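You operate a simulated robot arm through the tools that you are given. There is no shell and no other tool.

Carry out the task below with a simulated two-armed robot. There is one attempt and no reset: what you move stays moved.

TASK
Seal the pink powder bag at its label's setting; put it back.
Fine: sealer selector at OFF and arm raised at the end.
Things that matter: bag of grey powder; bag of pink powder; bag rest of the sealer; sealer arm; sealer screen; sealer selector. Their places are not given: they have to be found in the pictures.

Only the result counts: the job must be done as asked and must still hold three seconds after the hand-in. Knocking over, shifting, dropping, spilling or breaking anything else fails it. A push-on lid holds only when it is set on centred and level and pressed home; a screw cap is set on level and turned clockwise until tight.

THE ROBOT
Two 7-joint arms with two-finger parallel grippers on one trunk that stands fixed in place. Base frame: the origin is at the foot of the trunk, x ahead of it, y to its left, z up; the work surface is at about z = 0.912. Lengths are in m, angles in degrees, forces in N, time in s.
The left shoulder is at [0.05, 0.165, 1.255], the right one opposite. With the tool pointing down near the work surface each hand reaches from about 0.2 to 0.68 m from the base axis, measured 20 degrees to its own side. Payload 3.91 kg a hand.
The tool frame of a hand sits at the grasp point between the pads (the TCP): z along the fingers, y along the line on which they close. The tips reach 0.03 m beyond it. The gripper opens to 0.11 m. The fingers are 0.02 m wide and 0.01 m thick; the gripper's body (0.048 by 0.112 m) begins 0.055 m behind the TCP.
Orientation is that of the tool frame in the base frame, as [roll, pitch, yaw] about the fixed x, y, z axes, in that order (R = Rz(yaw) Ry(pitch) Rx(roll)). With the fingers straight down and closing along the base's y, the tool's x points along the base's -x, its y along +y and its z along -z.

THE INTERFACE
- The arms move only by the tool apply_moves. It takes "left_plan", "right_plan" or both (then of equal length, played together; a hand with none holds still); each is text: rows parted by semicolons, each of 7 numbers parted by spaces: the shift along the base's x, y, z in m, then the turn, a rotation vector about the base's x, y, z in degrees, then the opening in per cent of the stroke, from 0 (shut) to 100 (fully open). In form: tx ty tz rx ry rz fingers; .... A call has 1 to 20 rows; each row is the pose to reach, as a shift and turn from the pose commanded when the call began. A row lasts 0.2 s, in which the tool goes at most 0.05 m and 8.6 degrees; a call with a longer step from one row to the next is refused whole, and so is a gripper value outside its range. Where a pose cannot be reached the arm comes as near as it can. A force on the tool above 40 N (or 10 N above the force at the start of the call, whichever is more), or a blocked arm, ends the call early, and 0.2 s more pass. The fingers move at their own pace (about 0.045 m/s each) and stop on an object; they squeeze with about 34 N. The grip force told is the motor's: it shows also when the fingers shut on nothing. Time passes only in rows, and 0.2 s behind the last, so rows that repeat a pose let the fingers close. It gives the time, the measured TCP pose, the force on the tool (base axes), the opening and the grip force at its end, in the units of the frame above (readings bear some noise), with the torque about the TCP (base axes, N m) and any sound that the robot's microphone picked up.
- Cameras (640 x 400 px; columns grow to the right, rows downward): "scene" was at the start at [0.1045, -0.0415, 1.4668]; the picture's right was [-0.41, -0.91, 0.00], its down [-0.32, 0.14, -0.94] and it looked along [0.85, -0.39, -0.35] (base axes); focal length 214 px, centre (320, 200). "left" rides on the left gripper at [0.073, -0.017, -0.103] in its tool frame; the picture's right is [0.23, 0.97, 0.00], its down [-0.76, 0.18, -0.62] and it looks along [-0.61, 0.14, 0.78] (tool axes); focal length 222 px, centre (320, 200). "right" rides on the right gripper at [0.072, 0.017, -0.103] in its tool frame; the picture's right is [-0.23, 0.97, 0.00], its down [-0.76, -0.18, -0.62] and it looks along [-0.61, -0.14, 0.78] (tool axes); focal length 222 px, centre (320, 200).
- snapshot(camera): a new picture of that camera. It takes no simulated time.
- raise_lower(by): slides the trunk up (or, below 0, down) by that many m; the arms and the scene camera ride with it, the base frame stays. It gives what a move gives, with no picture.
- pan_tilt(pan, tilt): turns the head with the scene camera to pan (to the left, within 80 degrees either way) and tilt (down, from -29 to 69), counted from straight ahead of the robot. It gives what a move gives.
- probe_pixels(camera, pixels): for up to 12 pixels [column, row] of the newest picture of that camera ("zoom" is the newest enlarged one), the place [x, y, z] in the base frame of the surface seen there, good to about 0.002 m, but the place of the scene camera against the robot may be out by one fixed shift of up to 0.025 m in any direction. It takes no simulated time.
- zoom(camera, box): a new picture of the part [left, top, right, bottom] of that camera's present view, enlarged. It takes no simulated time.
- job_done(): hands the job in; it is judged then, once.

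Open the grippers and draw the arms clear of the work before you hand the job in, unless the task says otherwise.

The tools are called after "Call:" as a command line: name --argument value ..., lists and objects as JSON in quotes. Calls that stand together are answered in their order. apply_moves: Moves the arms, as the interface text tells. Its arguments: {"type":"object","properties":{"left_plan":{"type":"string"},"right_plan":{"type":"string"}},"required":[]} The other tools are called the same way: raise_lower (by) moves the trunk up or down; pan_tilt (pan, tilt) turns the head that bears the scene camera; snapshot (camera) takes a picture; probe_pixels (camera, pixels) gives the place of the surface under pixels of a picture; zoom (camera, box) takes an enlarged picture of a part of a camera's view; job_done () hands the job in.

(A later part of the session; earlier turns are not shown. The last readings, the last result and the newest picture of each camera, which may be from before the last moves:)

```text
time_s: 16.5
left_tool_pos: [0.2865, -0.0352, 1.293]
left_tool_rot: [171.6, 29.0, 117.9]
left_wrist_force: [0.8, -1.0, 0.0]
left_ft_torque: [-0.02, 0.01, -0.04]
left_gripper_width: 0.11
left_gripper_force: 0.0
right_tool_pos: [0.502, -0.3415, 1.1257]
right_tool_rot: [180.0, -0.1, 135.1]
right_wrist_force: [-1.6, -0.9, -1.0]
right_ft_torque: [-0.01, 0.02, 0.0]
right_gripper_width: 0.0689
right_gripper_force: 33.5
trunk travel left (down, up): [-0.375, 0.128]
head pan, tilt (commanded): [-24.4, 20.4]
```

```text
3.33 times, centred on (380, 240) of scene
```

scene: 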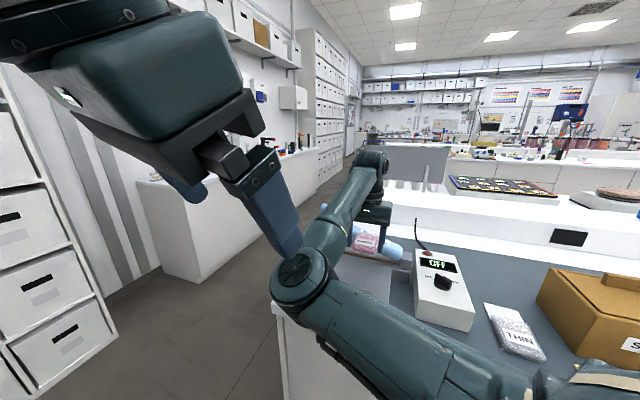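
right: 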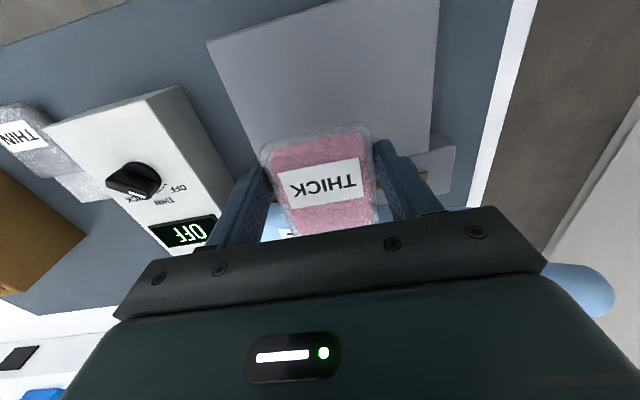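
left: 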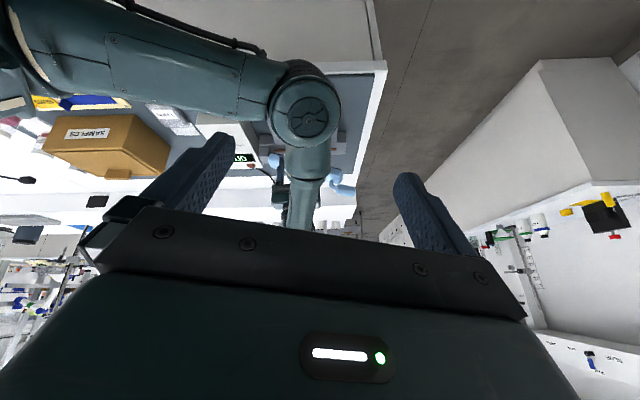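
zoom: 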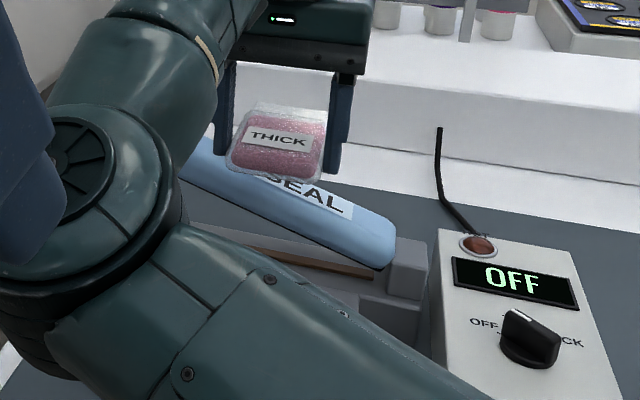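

Lifted clear, the arm stays where it was pushed (no spring), so it can be raised again later. The reach to the rest is limited at this wrist yaw, so I take the bag back over its original place first, to free the hand for raising the arm.

Call:
apply_moves --right_plan "-0.0167 -0.0359 0 0 0 0 40; -0.0335 -0.0717 0 0 0 0 40; -0.0502 -0.1076 0 0 0 -0.5 40; -0.0669 -0.1435 0 0 0 -1 40; -0.0837 -0.1793 0 0 0 -1.5 40; -0.1004 -0.2152 0 0 0 -2 40; -0.1171 -0.2511 0 0 0 -2.5 40; -0.1339 -0.2869 0 0 0 -3 40; -0.1506 -0.3228 0 0 0 -3.3 40; -0.1506 -0.3228 -0.04 0 0 -3.3 40; -0.1506 -0.3228 -0.08 0 0 -3.3 40; -0.1506 -0.3228 -0.08 0 0 -3.3 40"

Call:
snapshot --camera "scene"

Call:
snapshot --camera "right"

Call:
snapshot --camera "left"

```text
time_s: 19.1
left_tool_pos: [0.2876, -0.0342, 1.2944]
left_tool_rot: [171.5, 28.9, 117.9]
left_wrist_force: [0.4, 0.5, -0.1]
left_ft_torque: [-0.02, 0.01, 0.03]
left_gripper_width: 0.1101
left_gripper_force: 0.2
right_tool_pos: [0.3513, -0.6642, 1.0458]
right_tool_rot: [180.0, 0.0, 131.6]
right_wrist_force: [0.6, -0.1, -1.3]
right_ft_torque: [0.01, 0.0, -0.01]
right_gripper_width: 0.069
right_gripper_force: 34.0
trunk travel left (down, up): [-0.375, 0.128]
head pan, tilt (commanded): [-24.4, 20.4]
```

```text
taken
```

scene: 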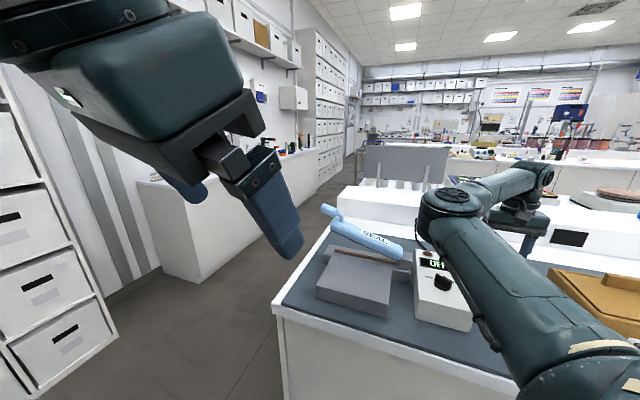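

```text
taken
```

right: 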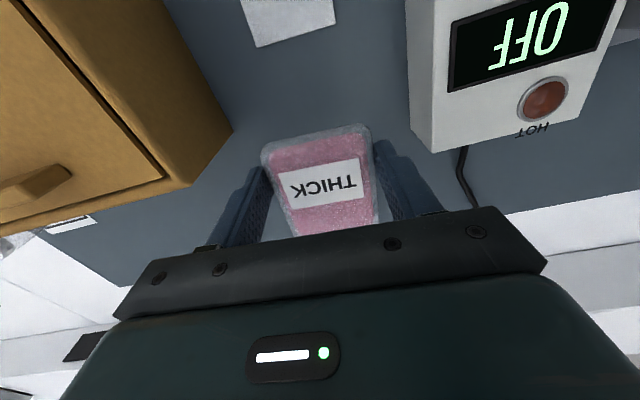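

```text
taken
```

left: 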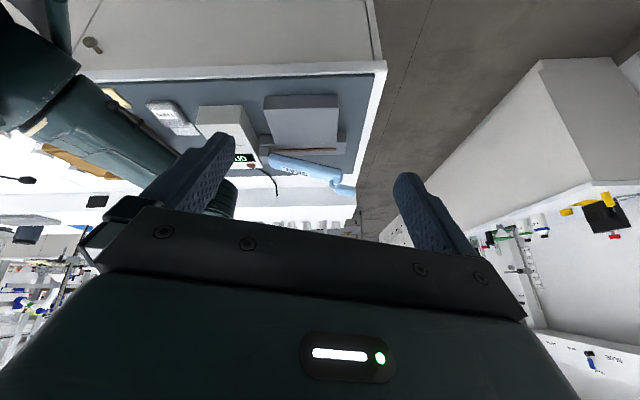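

The arm now rests at a low angle (handle at (328,210) in the scene). I lower the bag back onto its original spot and release it.

Call:
apply_moves --right_plan "0.0005 0.0002 -0.03 0 0 0 40; 0.0005 0.0002 -0.06 0 0 0 40; 0.0005 0.0002 -0.085 0 0 0 40; 0.0005 0.0002 -0.094 0 0 0 40; 0.0005 0.0002 -0.098 0 0 0 40; 0.0005 0.0002 -0.098 0 0 0 40"

```text
time_s: 20.5
left_tool_pos: [0.2869, -0.0342, 1.2926]
left_tool_rot: [171.6, 28.9, 118.0]
left_wrist_force: [-0.2, -0.4, -0.6]
left_ft_torque: [-0.04, 0.03, 0.03]
left_gripper_width: 0.1099
left_gripper_force: 0.1
right_tool_pos: [0.3527, -0.664, 0.9471]
right_tool_rot: [180.0, 0.0, 131.7]
right_wrist_force: [-0.8, 0.1, -0.6]
right_ft_torque: [0.01, 0.01, -0.02]
right_gripper_width: 0.0689
right_gripper_force: 33.8
trunk travel left (down, up): [-0.375, 0.128]
head pan, tilt (commanded): [-24.4, 20.4]
```

The hand is at the grasp height (0.947) with almost no contact force; I lower 1 mm more, open the fingers and lift straight up.

Call:
apply_moves --right_plan "0 0 -0.001 0 0 0 40; 0 0 -0.001 0 0 0 75; 0 0 -0.001 0 0 0 95; 0 0 -0.001 0 0 0 95; 0 0 -0.001 0 0 0 95; 0 0 0.03 0 0 0 95; 0 0 0.07 0 0 0 95; 0 0 0.11 0 0 0 95; 0 0 0.15 0 0 0 95; 0 0 0.15 0 0 0 95"

Call:
snapshot --camera "right"

Call:
zoom --camera "left" --box '[240, 80, 370, 210]'

```text
time_s: 22.7
left_tool_pos: [0.2868, -0.034, 1.2934]
left_tool_rot: [171.7, 28.9, 117.9]
left_wrist_force: [0.0, 0.3, 0.8]
left_ft_torque: [-0.03, 0.0, 0.03]
left_gripper_width: 0.11
left_gripper_force: 0.0
right_tool_pos: [0.3526, -0.6638, 1.0982]
right_tool_rot: [180.0, 0.0, 131.7]
right_wrist_force: [0.1, -0.1, -0.8]
right_ft_torque: [0.0, -0.02, 0.03]
right_gripper_width: 0.1045
right_gripper_force: 0.2
trunk travel left (down, up): [-0.375, 0.128]
head pan, tilt (commanded): [-24.4, 20.4]
```

```text
taken
```

right: 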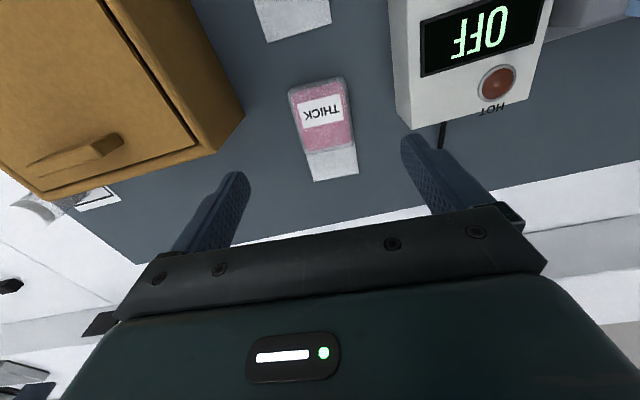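

```text
3.08 times, centred on (305, 145) of left
```

zoom: 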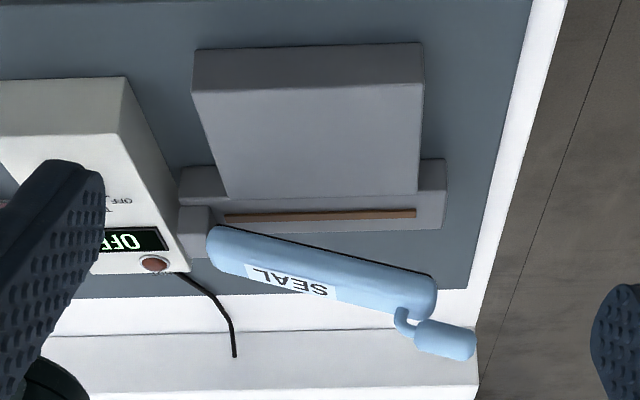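

The bag is back on its place. I verify its position and probe the arm's present pose.

Call:
probe_pixels --camera "right" --pixels '[[315, 178], [356, 170], [300, 104], [338, 96], [305, 128], [344, 119]]'

Call:
probe_pixels --camera "zoom" --pixels '[[215, 240], [330, 257], [430, 285], [225, 270], [330, 305], [425, 312], [400, 318], [420, 325], [470, 345], [465, 325], [440, 355], [320, 280]]'

```text
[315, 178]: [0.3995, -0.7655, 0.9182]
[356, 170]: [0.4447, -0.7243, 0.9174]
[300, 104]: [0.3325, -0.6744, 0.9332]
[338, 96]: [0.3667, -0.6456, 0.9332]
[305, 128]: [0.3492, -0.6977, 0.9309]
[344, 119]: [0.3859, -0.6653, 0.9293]
```

```text
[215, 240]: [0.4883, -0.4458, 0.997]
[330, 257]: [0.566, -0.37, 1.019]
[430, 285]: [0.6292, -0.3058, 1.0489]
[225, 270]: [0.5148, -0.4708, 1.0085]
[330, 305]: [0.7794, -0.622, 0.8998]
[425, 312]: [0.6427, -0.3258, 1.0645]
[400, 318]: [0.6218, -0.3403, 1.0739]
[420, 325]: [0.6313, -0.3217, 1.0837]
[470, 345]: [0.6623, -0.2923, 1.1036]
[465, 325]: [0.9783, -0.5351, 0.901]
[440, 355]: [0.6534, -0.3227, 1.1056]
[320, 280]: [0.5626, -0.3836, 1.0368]
```

The bag is within about 2 mm of its first place, and the arm now slopes at about 15° (bar top z≈1.037 at v≈0.127, u≈0.684). I bring the open right hand above the bar with the fingers closing across it, turning the wrist +93°.

Call:
apply_moves --right_plan "0.018 0.0221 0.02 0 0 7.775 80; 0.036 0.0442 0.04 0 0 15.55 80; 0.054 0.0663 0.06 0 0 23.325 80; 0.072 0.0883 0.06 0 0 31.1 80; 0.09 0.1104 0.06 0 0 38.875 80; 0.108 0.1325 0.06 0 0 46.65 80; 0.126 0.1546 0.06 0 0 54.425 80; 0.144 0.1767 0.06 0 0 62.2 80; 0.162 0.1988 0.06 0 0 69.975 80; 0.18 0.2208 0.06 0 0 77.75 80; 0.198 0.2429 0.06 0 0 85.525 80; 0.216 0.265 0.06 0 0 93.3 80; 0.216 0.265 0.06 0 0 93.3 80"

Call:
snapshot --camera "right"

Call:
snapshot --camera "scene"

Call:
snapshot --camera "left"

```text
time_s: 25.5
left_tool_pos: [0.2871, -0.035, 1.2941]
left_tool_rot: [171.7, 28.9, 117.9]
left_wrist_force: [0.1, -0.8, -0.7]
left_ft_torque: [0.02, -0.01, 0.01]
left_gripper_width: 0.11
left_gripper_force: 0.2
right_tool_pos: [0.5687, -0.4, 1.1583]
right_tool_rot: [180.0, -0.1, -134.9]
right_wrist_force: [-0.5, 1.0, -0.4]
right_ft_torque: [-0.04, 0.02, 0.02]
right_gripper_width: 0.0877
right_gripper_force: 0.0
trunk travel left (down, up): [-0.375, 0.128]
head pan, tilt (commanded): [-24.4, 20.4]
```

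```text
taken
```

right: 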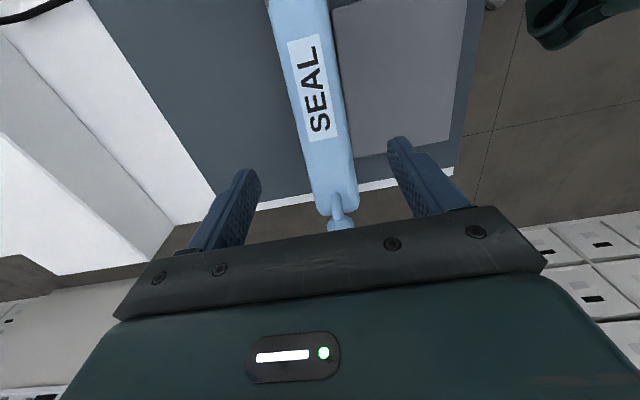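

```text
taken
```

scene: 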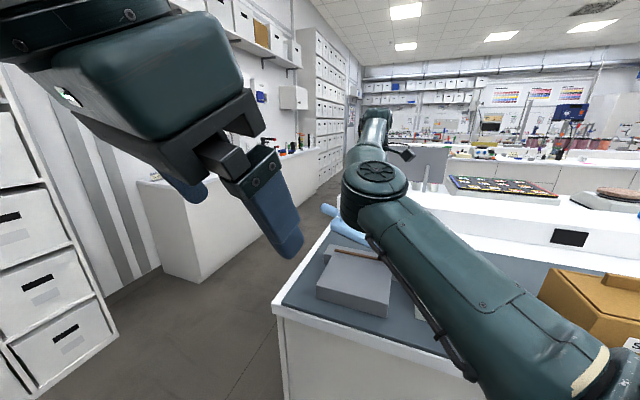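

```text
taken
```

left: 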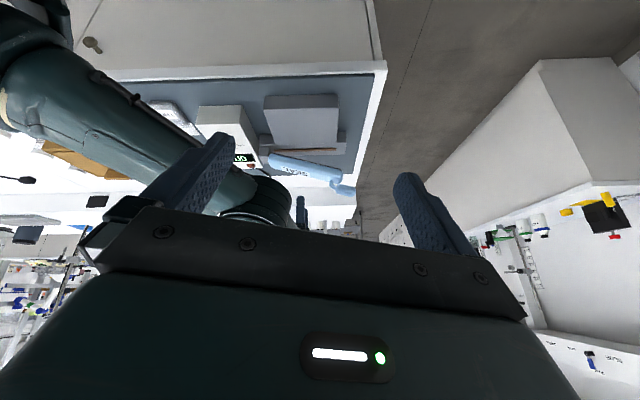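

The hand is above the bar, which appears between the fingers (bar columns ~300–355 near row 190). I probe the bar to centre the grasp.

Call:
probe_pixels --camera "right" --pixels '[[304, 160], [350, 160], [327, 160], [300, 120], [340, 110], [315, 190], [355, 185], [338, 205], [337, 222], [300, 60], [315, 80], [290, 100]]'

Call:
zoom --camera "right" --box '[230, 80, 430, 240]'

```text
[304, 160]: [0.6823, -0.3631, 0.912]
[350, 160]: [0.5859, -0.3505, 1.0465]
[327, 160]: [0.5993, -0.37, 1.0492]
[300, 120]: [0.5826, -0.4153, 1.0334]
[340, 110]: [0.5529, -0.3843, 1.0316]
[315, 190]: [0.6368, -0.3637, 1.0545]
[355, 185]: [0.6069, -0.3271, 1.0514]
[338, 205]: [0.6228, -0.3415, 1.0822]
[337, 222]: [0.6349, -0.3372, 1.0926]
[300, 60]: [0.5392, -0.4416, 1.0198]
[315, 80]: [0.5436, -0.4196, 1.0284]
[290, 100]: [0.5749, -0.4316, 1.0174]
```

```text
2.50 times, centred on (330, 160) of right
```

zoom: 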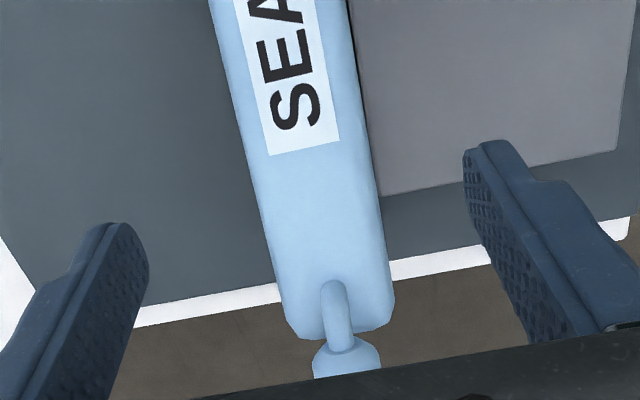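

The bar spans u 0.661–0.707 (centre 0.684), its top at z≈1.043 for v=0.14, sloping 15.6°. I tilt the hand 15.6° to match and go down so the fingertips straddle the bar without closing yet.

Call:
apply_moves --right_plan "0.004 0.0046 -0.02 5.5 -5.5 0 80; 0.0124 0.0138 -0.04 11.03 -11.03 0 80; 0.0124 0.0138 -0.07 11.03 -11.03 0 80; 0.0124 0.0138 -0.095 11.03 -11.03 0 80; 0.0124 0.0138 -0.107 11.03 -11.03 0 80; 0.0124 0.0138 -0.107 11.03 -11.03 0 80"

Call:
snapshot --camera "right"

Call:
zoom --camera "scene" --box '[300, 130, 460, 290]'

```text
time_s: 26.9
left_tool_pos: [0.2868, -0.0339, 1.2925]
left_tool_rot: [171.7, 28.9, 117.9]
left_wrist_force: [1.3, 0.1, 0.1]
left_ft_torque: [-0.01, 0.04, 0.0]
left_gripper_width: 0.1103
left_gripper_force: 0.1
right_tool_pos: [0.5795, -0.3846, 1.0518]
right_tool_rot: [-180.0, 15.6, -135.0]
right_wrist_force: [-0.1, -0.9, -0.4]
right_ft_torque: [-0.02, 0.02, 0.03]
right_gripper_width: 0.0876
right_gripper_force: 0.1
trunk travel left (down, up): [-0.375, 0.128]
head pan, tilt (commanded): [-24.4, 20.4]
```

```text
taken
```

right: 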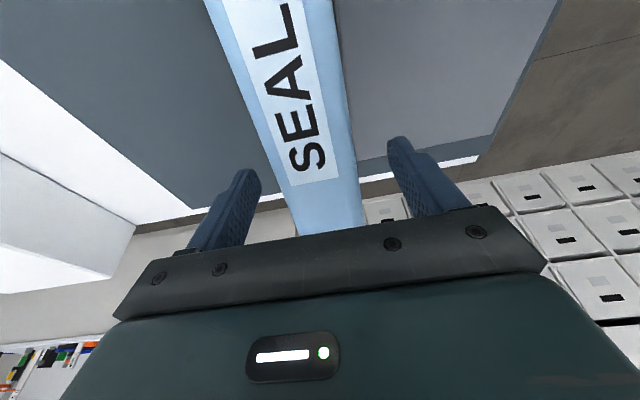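

```text
2.50 times, centred on (380, 210) of scene
```

zoom: 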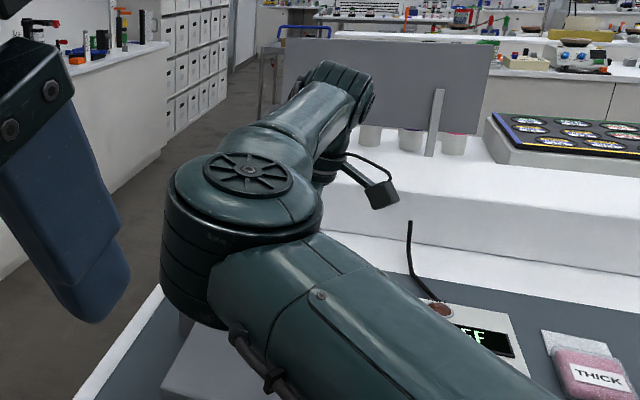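

The bar lies centred between the fingers (bar columns 290–365, fingers 255 and 395). I close on it and at the same time shift the left hand 0.12 m to the left, away from the right elbow.

Call:
apply_moves --right_plan "0 0 0 0 0 0 60; 0 0 0 0 0 0 45; 0 0 0 0 0 0 38; 0 0 0 0 0 0 38; 0 0 0 0 0 0 38" --left_plan "0 0.03 0 0 0 0 100; 0 0.06 0 0 0 0 100; 0 0.09 0 0 0 0 100; 0 0.12 0 0 0 0 100; 0 0.12 0 0 0 0 100"

Call:
snapshot --camera "right"

Call:
snapshot --camera "left"

Call:
snapshot --camera "scene"

```text
time_s: 28.1
left_tool_pos: [0.2877, 0.0847, 1.2938]
left_tool_rot: [171.6, 28.8, 117.8]
left_wrist_force: [-0.4, -0.2, 0.7]
left_ft_torque: [0.01, -0.02, -0.01]
left_gripper_width: 0.1098
left_gripper_force: 0.0
right_tool_pos: [0.5798, -0.3851, 1.052]
right_tool_rot: [-180.0, 15.6, -135.0]
right_wrist_force: [-0.4, 0.2, -0.3]
right_ft_torque: [0.02, 0.0, -0.01]
right_gripper_width: 0.0417
right_gripper_force: 0.0
trunk travel left (down, up): [-0.375, 0.128]
head pan, tilt (commanded): [-24.4, 20.4]
```

```text
taken
```

right: 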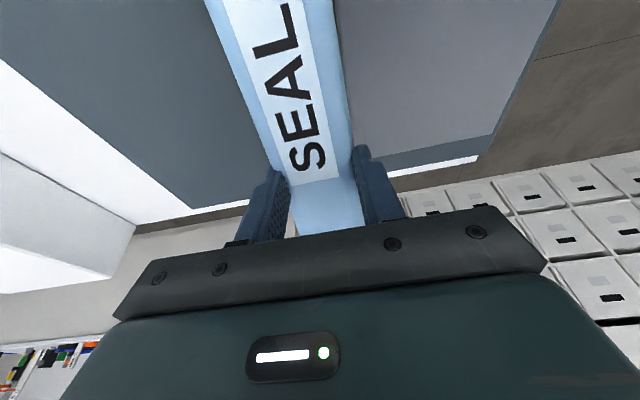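

```text
taken
```

left: 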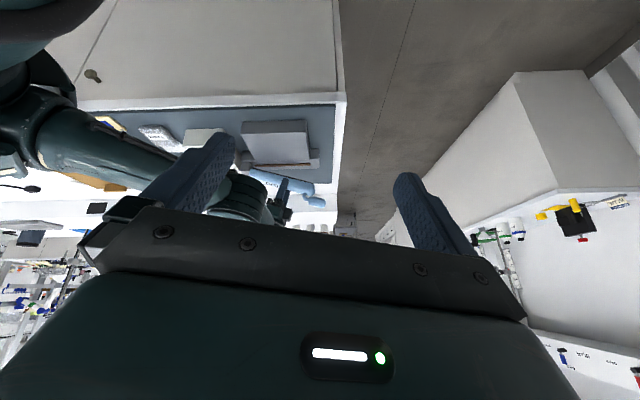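

```text
taken
```

scene: 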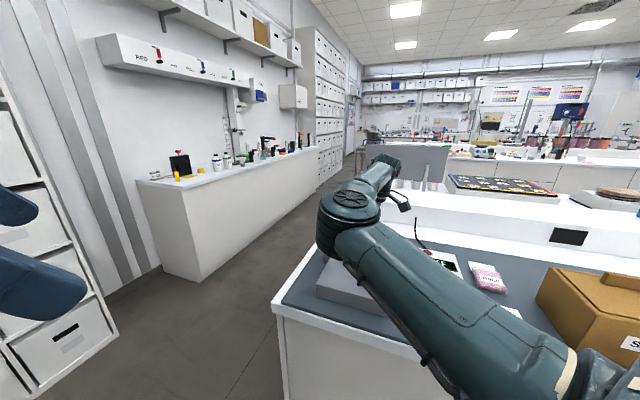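

The fingers stand at 0.0417 m with no grip force yet, so the bar is narrower than probed. I close further.

Call:
apply_moves --right_plan "0 0 0 0 0 0 34; 0 0 0 0 0 0 30; 0 0 0 0 0 0 30; 0 0 0 0 0 0 30"

Call:
snapshot --camera "right"

```text
time_s: 29.1
left_tool_pos: [0.2879, 0.0859, 1.2927]
left_tool_rot: [171.6, 28.9, 117.9]
left_wrist_force: [-0.4, 0.8, -0.5]
left_ft_torque: [0.01, 0.02, 0.01]
left_gripper_width: 0.1101
left_gripper_force: 0.0
right_tool_pos: [0.5806, -0.3849, 1.0511]
right_tool_rot: [179.9, 15.5, -135.0]
right_wrist_force: [6.8, -4.5, 0.5]
right_ft_torque: [-0.18, -0.09, 0.07]
right_gripper_width: 0.0367
right_gripper_force: 3.5
trunk travel left (down, up): [-0.375, 0.128]
head pan, tilt (commanded): [-24.4, 20.4]
```

```text
taken
```

right: 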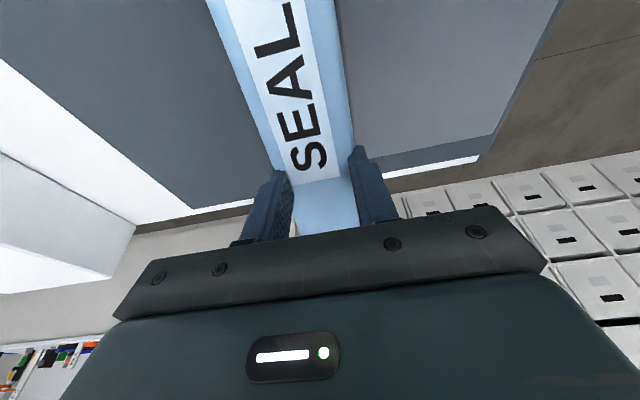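

Force of about 8 N along +u shows the far finger touches first, so the hand is slightly off-centre. I ease off, shift 2.5 mm in +u and close again.

Call:
apply_moves --right_plan "0 0 0 0 0 0 40; 0.0018 -0.0018 0 0 0 0 40; 0.0018 -0.0018 0 0 0 0 40; 0.0018 -0.0018 0 0 0 0 33; 0.0018 -0.0018 0 0 0 0 30; 0.0018 -0.0018 0 0 0 0 30; 0.0018 -0.0018 0 0 0 0 30"

```text
time_s: 30.7
left_tool_pos: [0.2873, 0.0841, 1.2941]
left_tool_rot: [171.6, 28.9, 117.8]
left_wrist_force: [-0.2, 0.1, -0.4]
left_ft_torque: [0.03, 0.0, 0.0]
left_gripper_width: 0.1099
left_gripper_force: 0.1
right_tool_pos: [0.5813, -0.3864, 1.0521]
right_tool_rot: [-180.0, 15.7, -135.0]
right_wrist_force: [-0.2, -1.3, -0.1]
right_ft_torque: [-0.02, -0.03, 0.0]
right_gripper_width: 0.0331
right_gripper_force: 0.0
trunk travel left (down, up): [-0.375, 0.128]
head pan, tilt (commanded): [-24.4, 20.4]
```

The width now reads 0.033 m with no force, so the fingertips may be riding over the rounded top. I look and probe where the bar is.

Call:
snapshot --camera "right"

Call:
zoom --camera "left" --box '[220, 110, 360, 220]'

Call:
zoom --camera "right" --box '[230, 120, 430, 240]'

Call:
probe_pixels --camera "right" --pixels '[[320, 190], [320, 205], [300, 130], [285, 60], [265, 20], [330, 100], [340, 150], [325, 170]]'

```text
taken
```

right: 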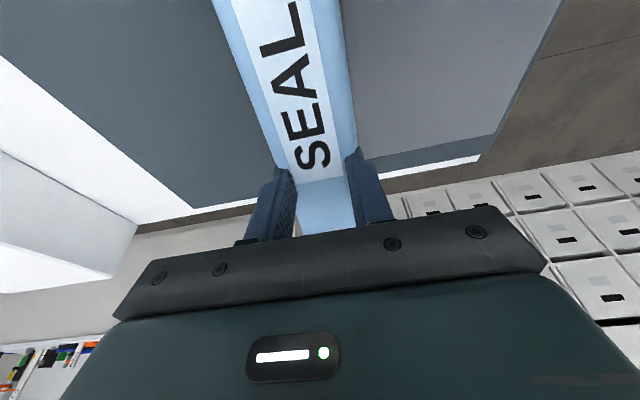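

```text
3.64 times, centred on (290, 165) of left
```

zoom: 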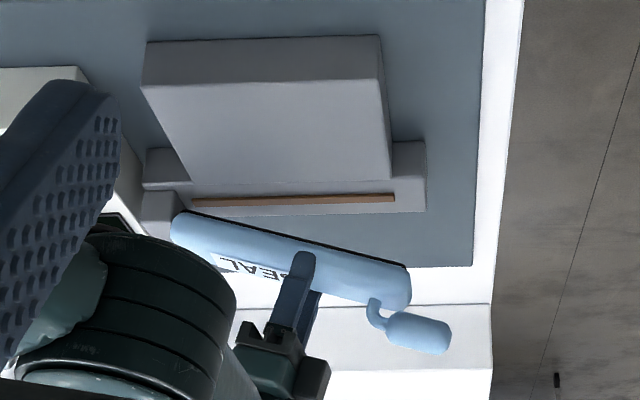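

```text
3.20 times, centred on (330, 180) of right
```

zoom: 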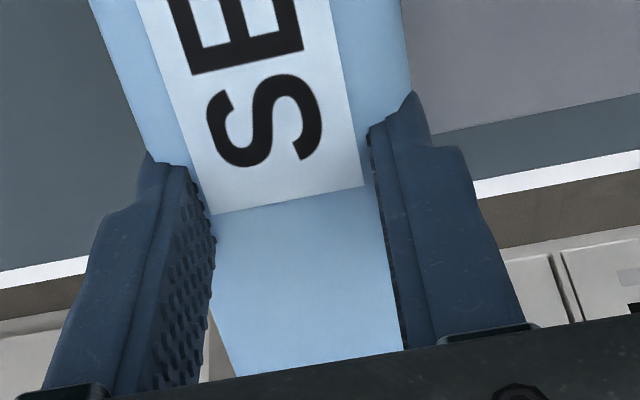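

```text
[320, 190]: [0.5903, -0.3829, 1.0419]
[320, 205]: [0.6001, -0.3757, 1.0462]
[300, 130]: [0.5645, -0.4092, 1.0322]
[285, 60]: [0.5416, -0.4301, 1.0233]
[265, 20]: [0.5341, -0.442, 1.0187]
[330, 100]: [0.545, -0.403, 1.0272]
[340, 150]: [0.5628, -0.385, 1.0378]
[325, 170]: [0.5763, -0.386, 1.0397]
```

The tips seem to lie over the bar's edges. I probe the bar's left and right edges in this picture to learn its real width and height.

Call:
probe_pixels --camera "right" --pixels '[[256, 100], [262, 100], [300, 100], [340, 100], [347, 100], [350, 100], [268, 130], [354, 130], [310, 225], [345, 215], [362, 180], [278, 185]]'

```text
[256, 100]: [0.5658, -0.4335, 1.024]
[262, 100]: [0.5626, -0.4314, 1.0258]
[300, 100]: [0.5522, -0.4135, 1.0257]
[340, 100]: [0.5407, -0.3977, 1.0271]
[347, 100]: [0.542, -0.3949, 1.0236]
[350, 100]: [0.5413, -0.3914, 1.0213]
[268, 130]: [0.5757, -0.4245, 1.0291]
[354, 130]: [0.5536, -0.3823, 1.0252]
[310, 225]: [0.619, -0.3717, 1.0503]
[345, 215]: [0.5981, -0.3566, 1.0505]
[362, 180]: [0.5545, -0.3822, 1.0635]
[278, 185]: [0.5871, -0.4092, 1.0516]
```

The visual bar (u 0.661–0.707) overlaps the fingers without contact force, so its solid part is narrower than it looks. I close further in small steps until grip force appears.

Call:
apply_moves --right_plan "0 0 0 0 0 0 26; 0 0 0 0 0 0 22; 0 0 0 0 0 0 22; 0 0 0 0 0 0 22"

Call:
zoom --camera "right" --box '[230, 120, 430, 240]'

Call:
zoom --camera "left" --box '[220, 110, 360, 220]'

```text
time_s: 31.7
left_tool_pos: [0.2869, 0.0851, 1.2936]
left_tool_rot: [171.7, 28.8, 118.0]
left_wrist_force: [0.7, -0.2, 0.8]
left_ft_torque: [0.03, 0.01, 0.01]
left_gripper_width: 0.1099
left_gripper_force: 0.1
right_tool_pos: [0.582, -0.3871, 1.0512]
right_tool_rot: [179.9, 15.6, -135.0]
right_wrist_force: [2.3, -1.4, 0.0]
right_ft_torque: [-0.32, 0.19, 0.06]
right_gripper_width: 0.0316
right_gripper_force: 44.8
trunk travel left (down, up): [-0.375, 0.128]
head pan, tilt (commanded): [-24.4, 20.4]
```

```text
3.20 times, centred on (330, 180) of right
```

zoom: 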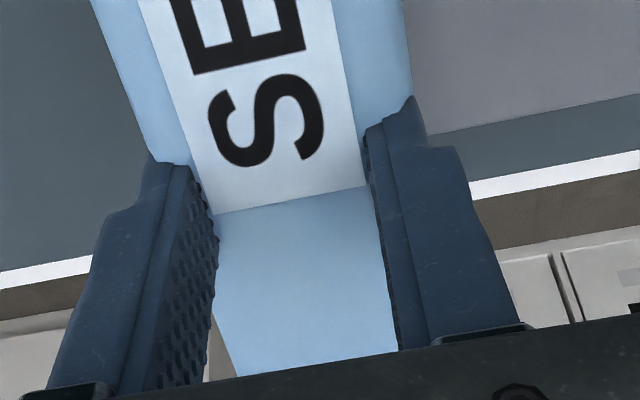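

```text
3.64 times, centred on (290, 165) of left
```

zoom: 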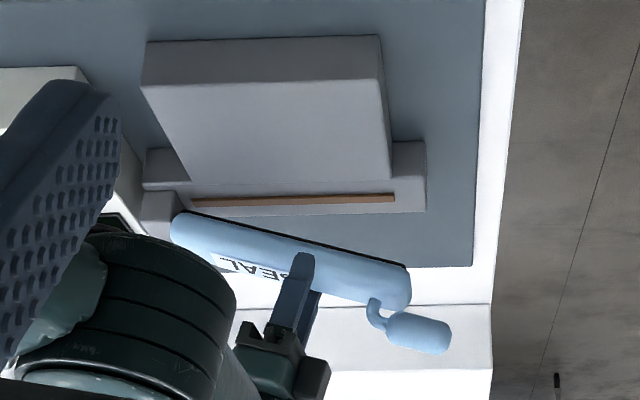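

The grip is firm at 0.0316 m (44.8 N). I raise the arm along its arc about the pivot (near v≈0.012, z≈0.978) by 10° first and check the forces.

Call:
apply_moves --right_plan "-0.0024 -0.0024 0.0054 1.77 -1.77 0 22; -0.0049 -0.0049 0.0107 3.54 -3.54 0 22; -0.0076 -0.0076 0.0158 5.3 -5.3 0 22; -0.0103 -0.0103 0.0207 7.07 -7.07 0 22; -0.0103 -0.0103 0.0207 7.07 -7.07 0 22"

Call:
zoom --camera "left" --box '[220, 110, 360, 220]'

```text
time_s: 32.9
left_tool_pos: [0.2871, 0.085, 1.2928]
left_tool_rot: [171.7, 28.9, 118.0]
left_wrist_force: [0.8, 0.8, 0.1]
left_ft_torque: [-0.01, -0.04, 0.0]
left_gripper_width: 0.1101
left_gripper_force: 0.0
right_tool_pos: [0.5707, -0.3979, 1.0725]
right_tool_rot: [-179.9, 25.8, -135.0]
right_wrist_force: [0.5, -0.3, 3.8]
right_ft_torque: [-0.64, 0.32, -0.05]
right_gripper_width: 0.0316
right_gripper_force: 45.6
trunk travel left (down, up): [-0.375, 0.128]
head pan, tilt (commanded): [-24.4, 20.4]
```

```text
3.64 times, centred on (290, 165) of left
```

zoom: 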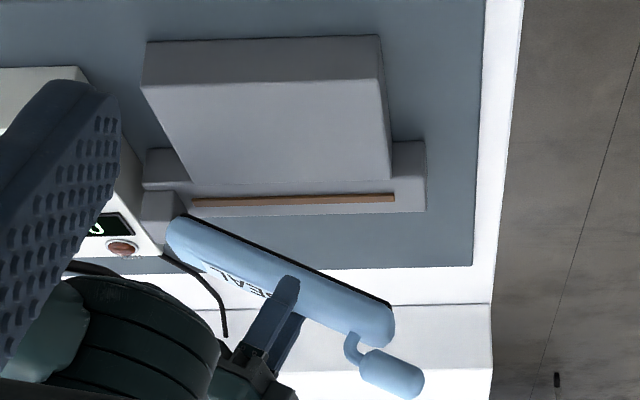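

The arm follows smoothly with forces under 4 N (now ≈26°). I continue along the arc by another 15°.

Call:
apply_moves --right_plan "-0.003 -0.003 0.0048 1.77 -1.77 0 22; -0.0061 -0.0061 0.0094 3.54 -3.54 0 22; -0.0093 -0.0093 0.0138 5.3 -5.3 0 22; -0.0127 -0.0127 0.0179 7.07 -7.07 0 22; -0.0163 -0.0163 0.0219 8.84 -8.84 0 22; -0.0199 -0.0199 0.0256 10.6 -10.6 0 22; -0.0199 -0.0199 0.0256 10.6 -10.6 0 22"

Call:
zoom --camera "left" --box '[220, 110, 360, 220]'

```text
time_s: 34.5
left_tool_pos: [0.2847, 0.0851, 1.2929]
left_tool_rot: [171.5, 29.0, 117.8]
left_wrist_force: [-0.1, 0.1, -0.6]
left_ft_torque: [-0.02, 0.01, -0.01]
left_gripper_width: 0.1101
left_gripper_force: 0.1
right_tool_pos: [0.5505, -0.4166, 1.0987]
right_tool_rot: [-179.9, 40.7, -135.1]
right_wrist_force: [-6.5, 1.3, 4.8]
right_ft_torque: [-0.55, 0.93, 0.09]
right_gripper_width: 0.0318
right_gripper_force: 45.9
trunk travel left (down, up): [-0.375, 0.128]
head pan, tilt (commanded): [-24.4, 20.4]
```

```text
3.64 times, centred on (290, 165) of left
```

zoom: 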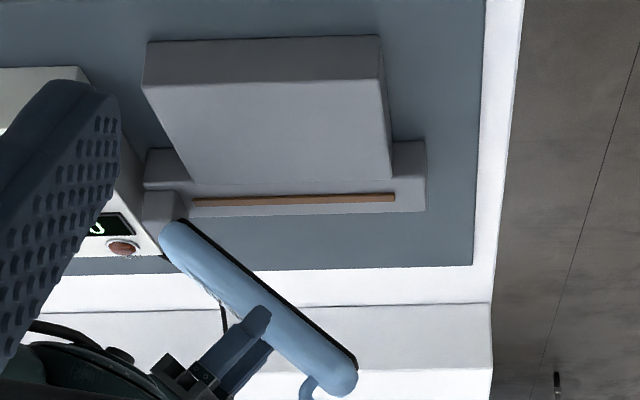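

The arm is back near its original 41°. I test whether it goes higher, in small steps of 2.5°, watching the force.

Call:
apply_moves --right_plan "-0.0037 -0.0037 0.0036 1.77 -1.77 0 22; -0.0076 -0.0076 0.0068 3.54 -3.54 0 22; -0.0076 -0.0076 0.0068 3.54 -3.54 0 22"

Call:
zoom --camera "left" --box '[220, 110, 360, 220]'

```text
time_s: 35.3
left_tool_pos: [0.2863, 0.0841, 1.2937]
left_tool_rot: [171.7, 29.0, 117.8]
left_wrist_force: [-0.8, -0.4, 0.2]
left_ft_torque: [-0.03, 0.04, 0.01]
left_gripper_width: 0.1101
left_gripper_force: 0.0
right_tool_pos: [0.5442, -0.4256, 1.1049]
right_tool_rot: [-180.0, 45.6, -135.0]
right_wrist_force: [-9.8, 4.0, 0.7]
right_ft_torque: [-0.65, 0.57, 0.19]
right_gripper_width: 0.0318
right_gripper_force: 44.8
trunk travel left (down, up): [-0.375, 0.128]
head pan, tilt (commanded): [-24.4, 20.4]
```

```text
3.64 times, centred on (290, 165) of left
```

zoom: 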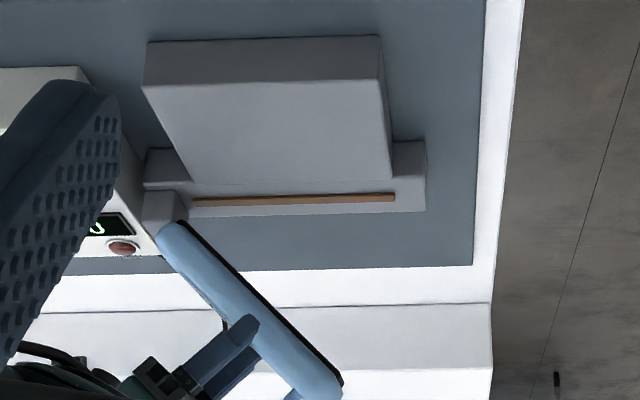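

It moved on to about 46° without a stop. I go another 5°.

Call:
apply_moves --right_plan "-0.0045 -0.0035 0.003 1.77 -1.77 0 22; -0.0086 -0.0072 0.0059 3.54 -3.54 0 22; -0.0086 -0.0072 0.0059 3.54 -3.54 0 22"

Call:
zoom --camera "left" --box '[220, 110, 360, 220]'

```text
time_s: 36.1
left_tool_pos: [0.2906, 0.0858, 1.2924]
left_tool_rot: [171.8, 28.9, 118.0]
left_wrist_force: [0.5, -0.6, 0.9]
left_ft_torque: [0.03, 0.01, -0.01]
left_gripper_width: 0.1103
left_gripper_force: 0.0
right_tool_pos: [0.5389, -0.4304, 1.1076]
right_tool_rot: [179.7, 50.5, -135.0]
right_wrist_force: [13.3, 15.6, -18.5]
right_ft_torque: [-0.34, 0.1, -0.07]
right_gripper_width: 0.0315
right_gripper_force: 45.0
trunk travel left (down, up): [-0.375, 0.128]
head pan, tilt (commanded): [-24.4, 20.4]
```

```text
3.64 times, centred on (290, 165) of left
```

zoom: 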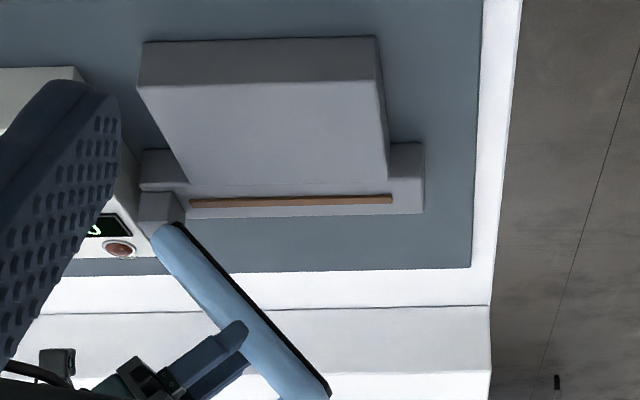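

The force of about 27 N pushing back shows the arm's upper stop at roughly 46°. I back off 4°, open the fingers and withdraw along the tool axis.

Call:
apply_moves --right_plan "0.004 0.0033 -0.0026 -1.6 1.6 0 22; 0.007 0.0058 -0.0045 -2.8 2.8 0 22; 0.007 0.0058 -0.0045 -2.8 2.8 0 40; 0.007 0.0058 -0.0045 -2.8 2.8 0 60; 0.007 0.0058 -0.0045 -2.8 2.8 0 70; 0.007 0.0058 -0.0045 -2.8 2.8 0 70; -0.008 -0.009 0.0105 -2.8 2.8 0 70; -0.023 -0.024 0.031 -2.8 2.8 0 70; -0.04 -0.041 0.055 -2.8 2.8 0 70; -0.04 -0.041 0.055 -2.8 2.8 0 70"

Call:
zoom --camera "left" --box '[200, 90, 360, 230]'

Call:
snapshot --camera "right"

Call:
snapshot --camera "scene"

```text
time_s: 38.3
left_tool_pos: [0.2871, 0.0841, 1.294]
left_tool_rot: [171.6, 28.9, 118.0]
left_wrist_force: [0.8, 0.4, 0.1]
left_ft_torque: [0.01, 0.03, -0.01]
left_gripper_width: 0.11
left_gripper_force: 0.0
right_tool_pos: [0.4952, -0.4751, 1.1669]
right_tool_rot: [-180.0, 46.6, -135.1]
right_wrist_force: [-0.6, -0.3, 0.6]
right_ft_torque: [-0.01, -0.01, 0.01]
right_gripper_width: 0.0769
right_gripper_force: 0.0
trunk travel left (down, up): [-0.375, 0.128]
head pan, tilt (commanded): [-24.4, 20.4]
```

```text
2.86 times, centred on (280, 160) of left
```

zoom: 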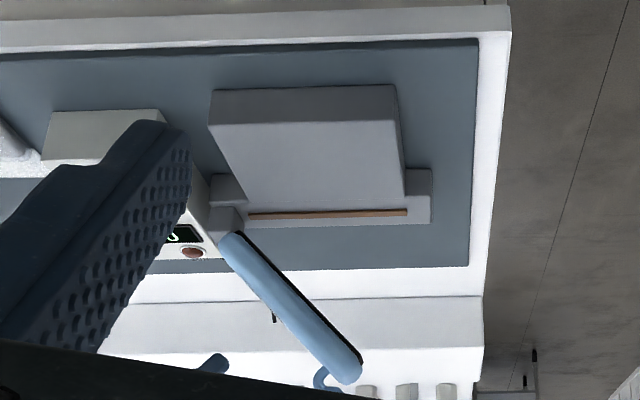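

```text
taken
```

right: 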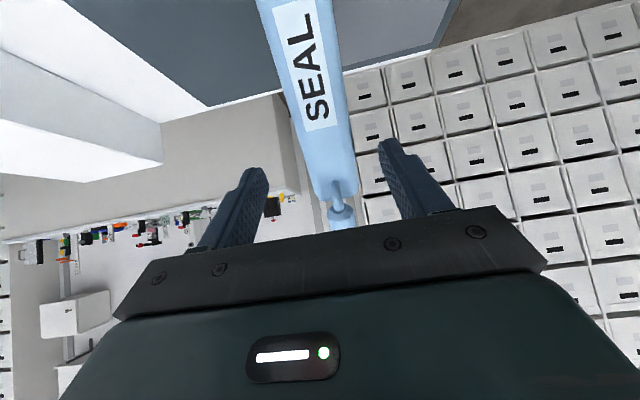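

```text
taken
```

scene: 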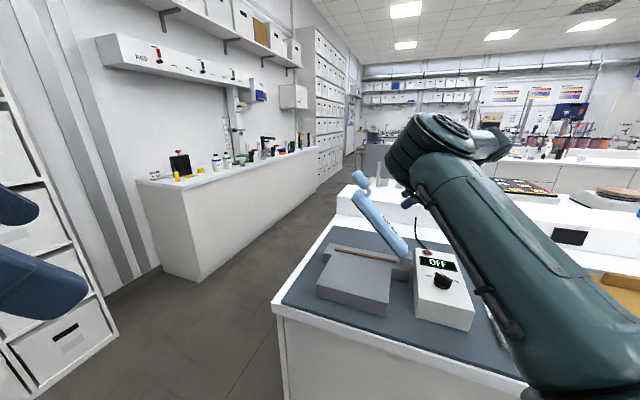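

The arm is up again (handle at (360,178) in the scene). Next I bring the right hand level and back over the rest to explore which wrist poses reach there.

Call:
apply_moves --right_plan "-0.0165 0.0132 0.01 -5.49 5.49 0 90; -0.033 0.0264 0.02 -10.98 10.98 0 90; -0.0495 0.0396 0.03 -16.48 16.48 0 90; -0.066 0.0527 0.04 -21.97 21.97 0 90; -0.0825 0.0659 0.05 -27.46 27.46 0 90; -0.099 0.0791 0.05 -32.95 32.95 0 90; -0.099 0.0791 0.05 -32.95 32.95 0 90"

Call:
snapshot --camera "scene"

Call:
snapshot --camera "left"

```text
time_s: 39.9
left_tool_pos: [0.2869, 0.0852, 1.2933]
left_tool_rot: [171.6, 28.9, 117.9]
left_wrist_force: [-0.2, -0.4, -0.6]
left_ft_torque: [-0.01, 0.01, -0.02]
left_gripper_width: 0.1101
left_gripper_force: 0.1
right_tool_pos: [0.3967, -0.3932, 1.2156]
right_tool_rot: [-180.0, 0.0, -134.9]
right_wrist_force: [0.0, 0.8, -0.3]
right_ft_torque: [0.04, -0.03, -0.02]
right_gripper_width: 0.099
right_gripper_force: 0.0
trunk travel left (down, up): [-0.375, 0.128]
head pan, tilt (commanded): [-24.4, 20.4]
```

```text
taken
```

scene: 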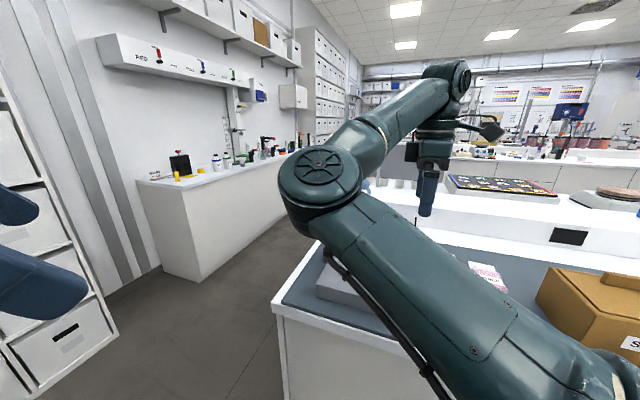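

```text
taken
```

left: 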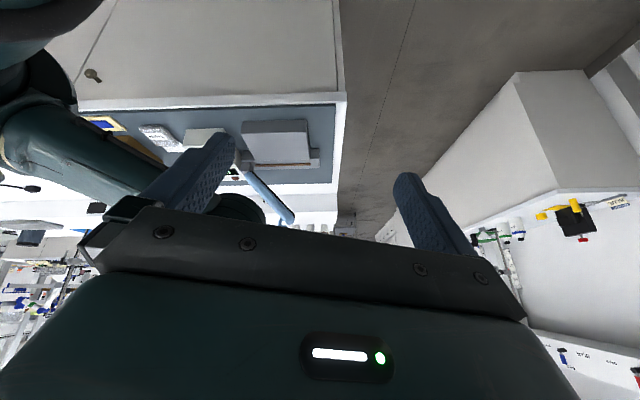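

I test reach: move to u≈0.54, v≈0.10 at z 1.21 and turn the wrist −90° step by step, to see at which row the arm runs out of reach.

Call:
apply_moves --right_plan "0.0186 0.0274 0 0 0 0 90; 0.0372 0.0547 0 0 0 0 90; 0.0558 0.0821 0 0 0 0 90; 0.0558 0.0821 0 0 0 -8 90; 0.0558 0.0821 0 0 0 -16 90; 0.0558 0.0821 0 0 0 -24 90; 0.0558 0.0821 0 0 0 -32 90; 0.0558 0.0821 0 0 0 -40 90; 0.0558 0.0821 0 0 0 -48 90; 0.0558 0.0821 0 0 0 -56 90; 0.0558 0.0821 0 0 0 -64 90; 0.0558 0.0821 0 0 0 -72 90; 0.0558 0.0821 0 0 0 -80 90; 0.0558 0.0821 0 0 0 -88 90; 0.0558 0.0821 0 0 0 -90 90"

Call:
snapshot --camera "scene"

Call:
snapshot --camera "left"

```text
time_s: 43.1
left_tool_pos: [0.2873, 0.0851, 1.2944]
left_tool_rot: [171.7, 28.8, 117.9]
left_wrist_force: [-0.4, 0.2, 0.2]
left_ft_torque: [0.03, 0.03, 0.02]
left_gripper_width: 0.1103
left_gripper_force: 0.0
right_tool_pos: [0.4555, -0.3512, 1.2186]
right_tool_rot: [179.2, -0.6, 134.5]
right_wrist_force: [-0.4, -0.9, 0.4]
right_ft_torque: [0.03, -0.01, 0.0]
right_gripper_width: 0.0989
right_gripper_force: 0.0
right hand out of reach, approached as far as the arm can: row 1, 2, 3, 4, 5, 6, 7, 14, 15
trunk travel left (down, up): [-0.375, 0.128]
head pan, tilt (commanded): [-24.4, 20.4]
```

```text
taken
```

scene: 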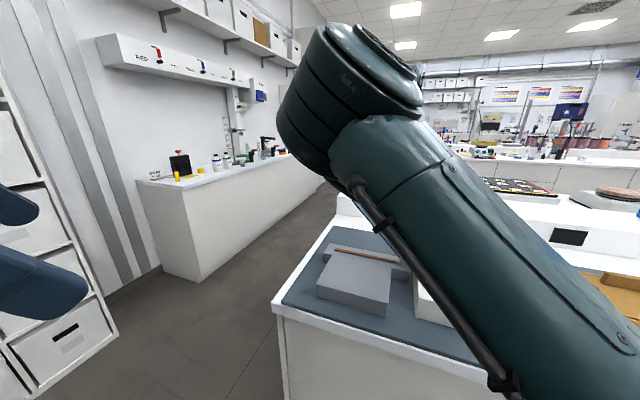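

```text
taken
```

left: 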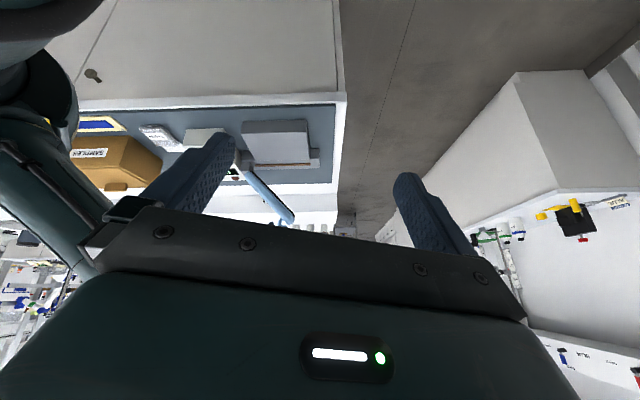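

The elbow has now swung up, and the hand got to u≈0.570, v≈0.074 at yaw 134.5 – better than before; wrist yaws of about 145–177 were fully reachable at u=0.54, v=0.10. I test lower heights from this elbow-up posture, staying away from the bar.

Call:
apply_moves --right_plan "0 0 -0.035 0 0 0 90; 0 0 -0.07 0 0 0 90; 0 0 -0.105 0 0 0 90; 0 0 -0.14 0 0 0 90; 0 0 -0.15 0 0 0 90; -0.01 0.01 -0.15 0 0 0 90; -0.02 0.02 -0.15 0 0 0 90; -0.02 0.02 -0.15 0 0 0 90"

Call:
snapshot --camera "scene"

```text
time_s: 44.9
left_tool_pos: [0.287, 0.0859, 1.2934]
left_tool_rot: [171.7, 28.9, 117.9]
left_wrist_force: [-0.1, -0.1, -0.4]
left_ft_torque: [0.01, 0.01, 0.02]
left_gripper_width: 0.1099
left_gripper_force: 0.1
right_tool_pos: [0.4348, -0.3342, 1.0667]
right_tool_rot: [179.4, -0.4, 134.6]
right_wrist_force: [-1.2, -0.1, -0.1]
right_ft_torque: [0.02, 0.01, 0.01]
right_gripper_width: 0.0993
right_gripper_force: 0.0
right hand out of reach, approached as far as the arm can: row 1, 2, 7, 8
trunk travel left (down, up): [-0.375, 0.128]
head pan, tilt (commanded): [-24.4, 20.4]
```

```text
taken
```

scene: 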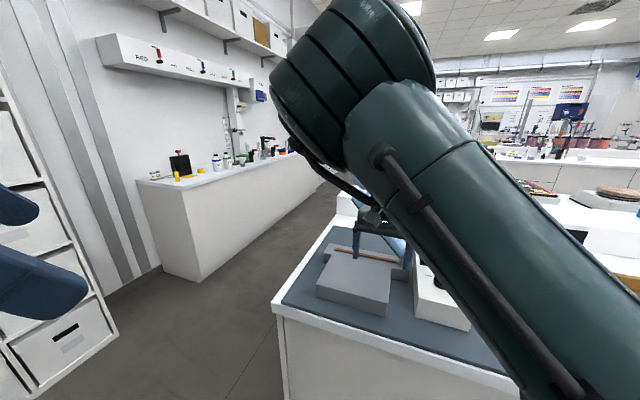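

With the elbow up, u≈0.544, v≈0.071 at yaw 134.6 and z 1.067 is reached, which suffices to slide the flap in from the front. Before fetching the bag I test, well above the box, whether the wrist can turn from 135° to 90° over the knob.

Call:
apply_moves --right_plan "-0.013 -0.03 0.02 0 0 0 60; -0.026 -0.06 0.04 0 0 0 60; -0.039 -0.09 0.06 0 0 0 60; -0.052 -0.12 0.06 0 0 0 60; -0.064 -0.148 0.06 0 0 0 60; -0.064 -0.148 0.06 0 0 -8 60; -0.064 -0.148 0.06 0 0 -16 60; -0.064 -0.148 0.06 0 0 -24 60; -0.064 -0.148 0.06 0 0 -32 60; -0.064 -0.148 0.06 0 0 -40 60; -0.064 -0.148 0.06 0 0 -45 60; -0.064 -0.148 0.06 0 0 -45 60"

Call:
snapshot --camera "right"

Call:
snapshot --camera "scene"

```text
time_s: 47.5
left_tool_pos: [0.2867, 0.0844, 1.2933]
left_tool_rot: [171.7, 28.9, 117.9]
left_wrist_force: [0.8, -0.3, 0.3]
left_ft_torque: [0.0, 0.0, 0.0]
left_gripper_width: 0.11
left_gripper_force: 0.1
right_tool_pos: [0.3431, -0.4817, 1.1239]
right_tool_rot: [179.9, 0.0, 90.1]
right_wrist_force: [0.0, -0.1, -0.1]
right_ft_torque: [0.0, 0.01, -0.01]
right_gripper_width: 0.0659
right_gripper_force: 0.0
right hand out of reach, approached as far as the arm can: row 10, 11, 12
trunk travel left (down, up): [-0.375, 0.128]
head pan, tilt (commanded): [-24.4, 20.4]
```

```text
taken
```

right: 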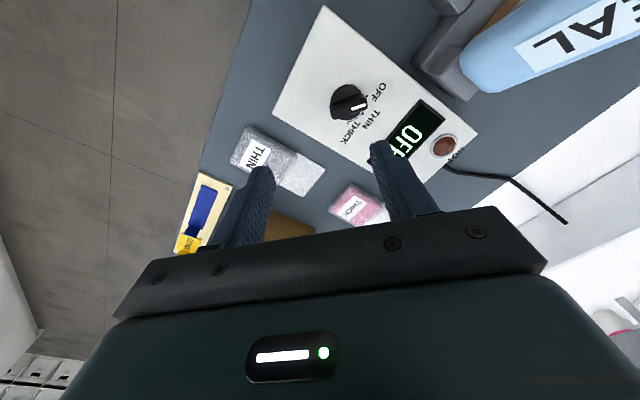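

```text
taken
```

scene: 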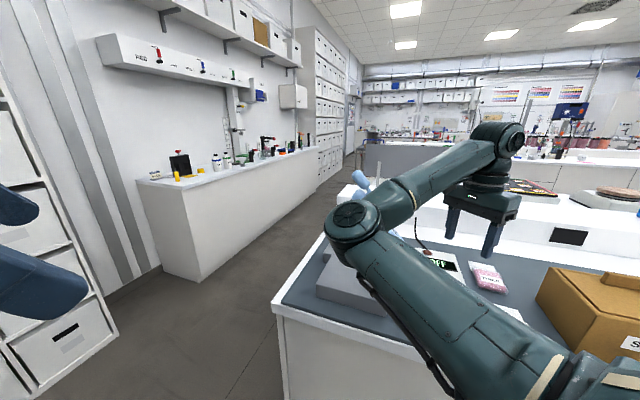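

The wrist reaches about yaw 97° over the knob. I zoom on the selector and probe it to plan the grip.

Call:
zoom --camera "right" --box '[290, 60, 410, 160]'

Call:
probe_pixels --camera "zoom" --pixels '[[280, 180], [340, 170], [390, 170], [250, 230], [370, 210], [310, 110], [350, 190], [300, 200], [320, 150], [330, 260], [480, 150], [370, 330]]'

```text
4.00 times, centred on (350, 110) of right
```

zoom: 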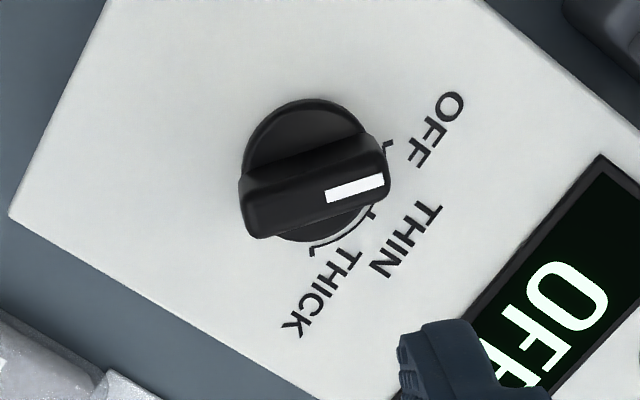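

```text
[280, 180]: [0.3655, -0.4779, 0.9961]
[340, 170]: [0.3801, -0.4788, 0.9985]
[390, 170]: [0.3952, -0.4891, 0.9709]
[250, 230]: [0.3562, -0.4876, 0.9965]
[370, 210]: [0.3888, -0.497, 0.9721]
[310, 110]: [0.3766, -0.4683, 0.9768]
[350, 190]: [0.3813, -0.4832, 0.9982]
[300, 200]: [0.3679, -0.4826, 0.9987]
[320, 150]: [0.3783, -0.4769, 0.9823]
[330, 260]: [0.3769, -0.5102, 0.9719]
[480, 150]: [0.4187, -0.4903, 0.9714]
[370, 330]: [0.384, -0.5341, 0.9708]
```

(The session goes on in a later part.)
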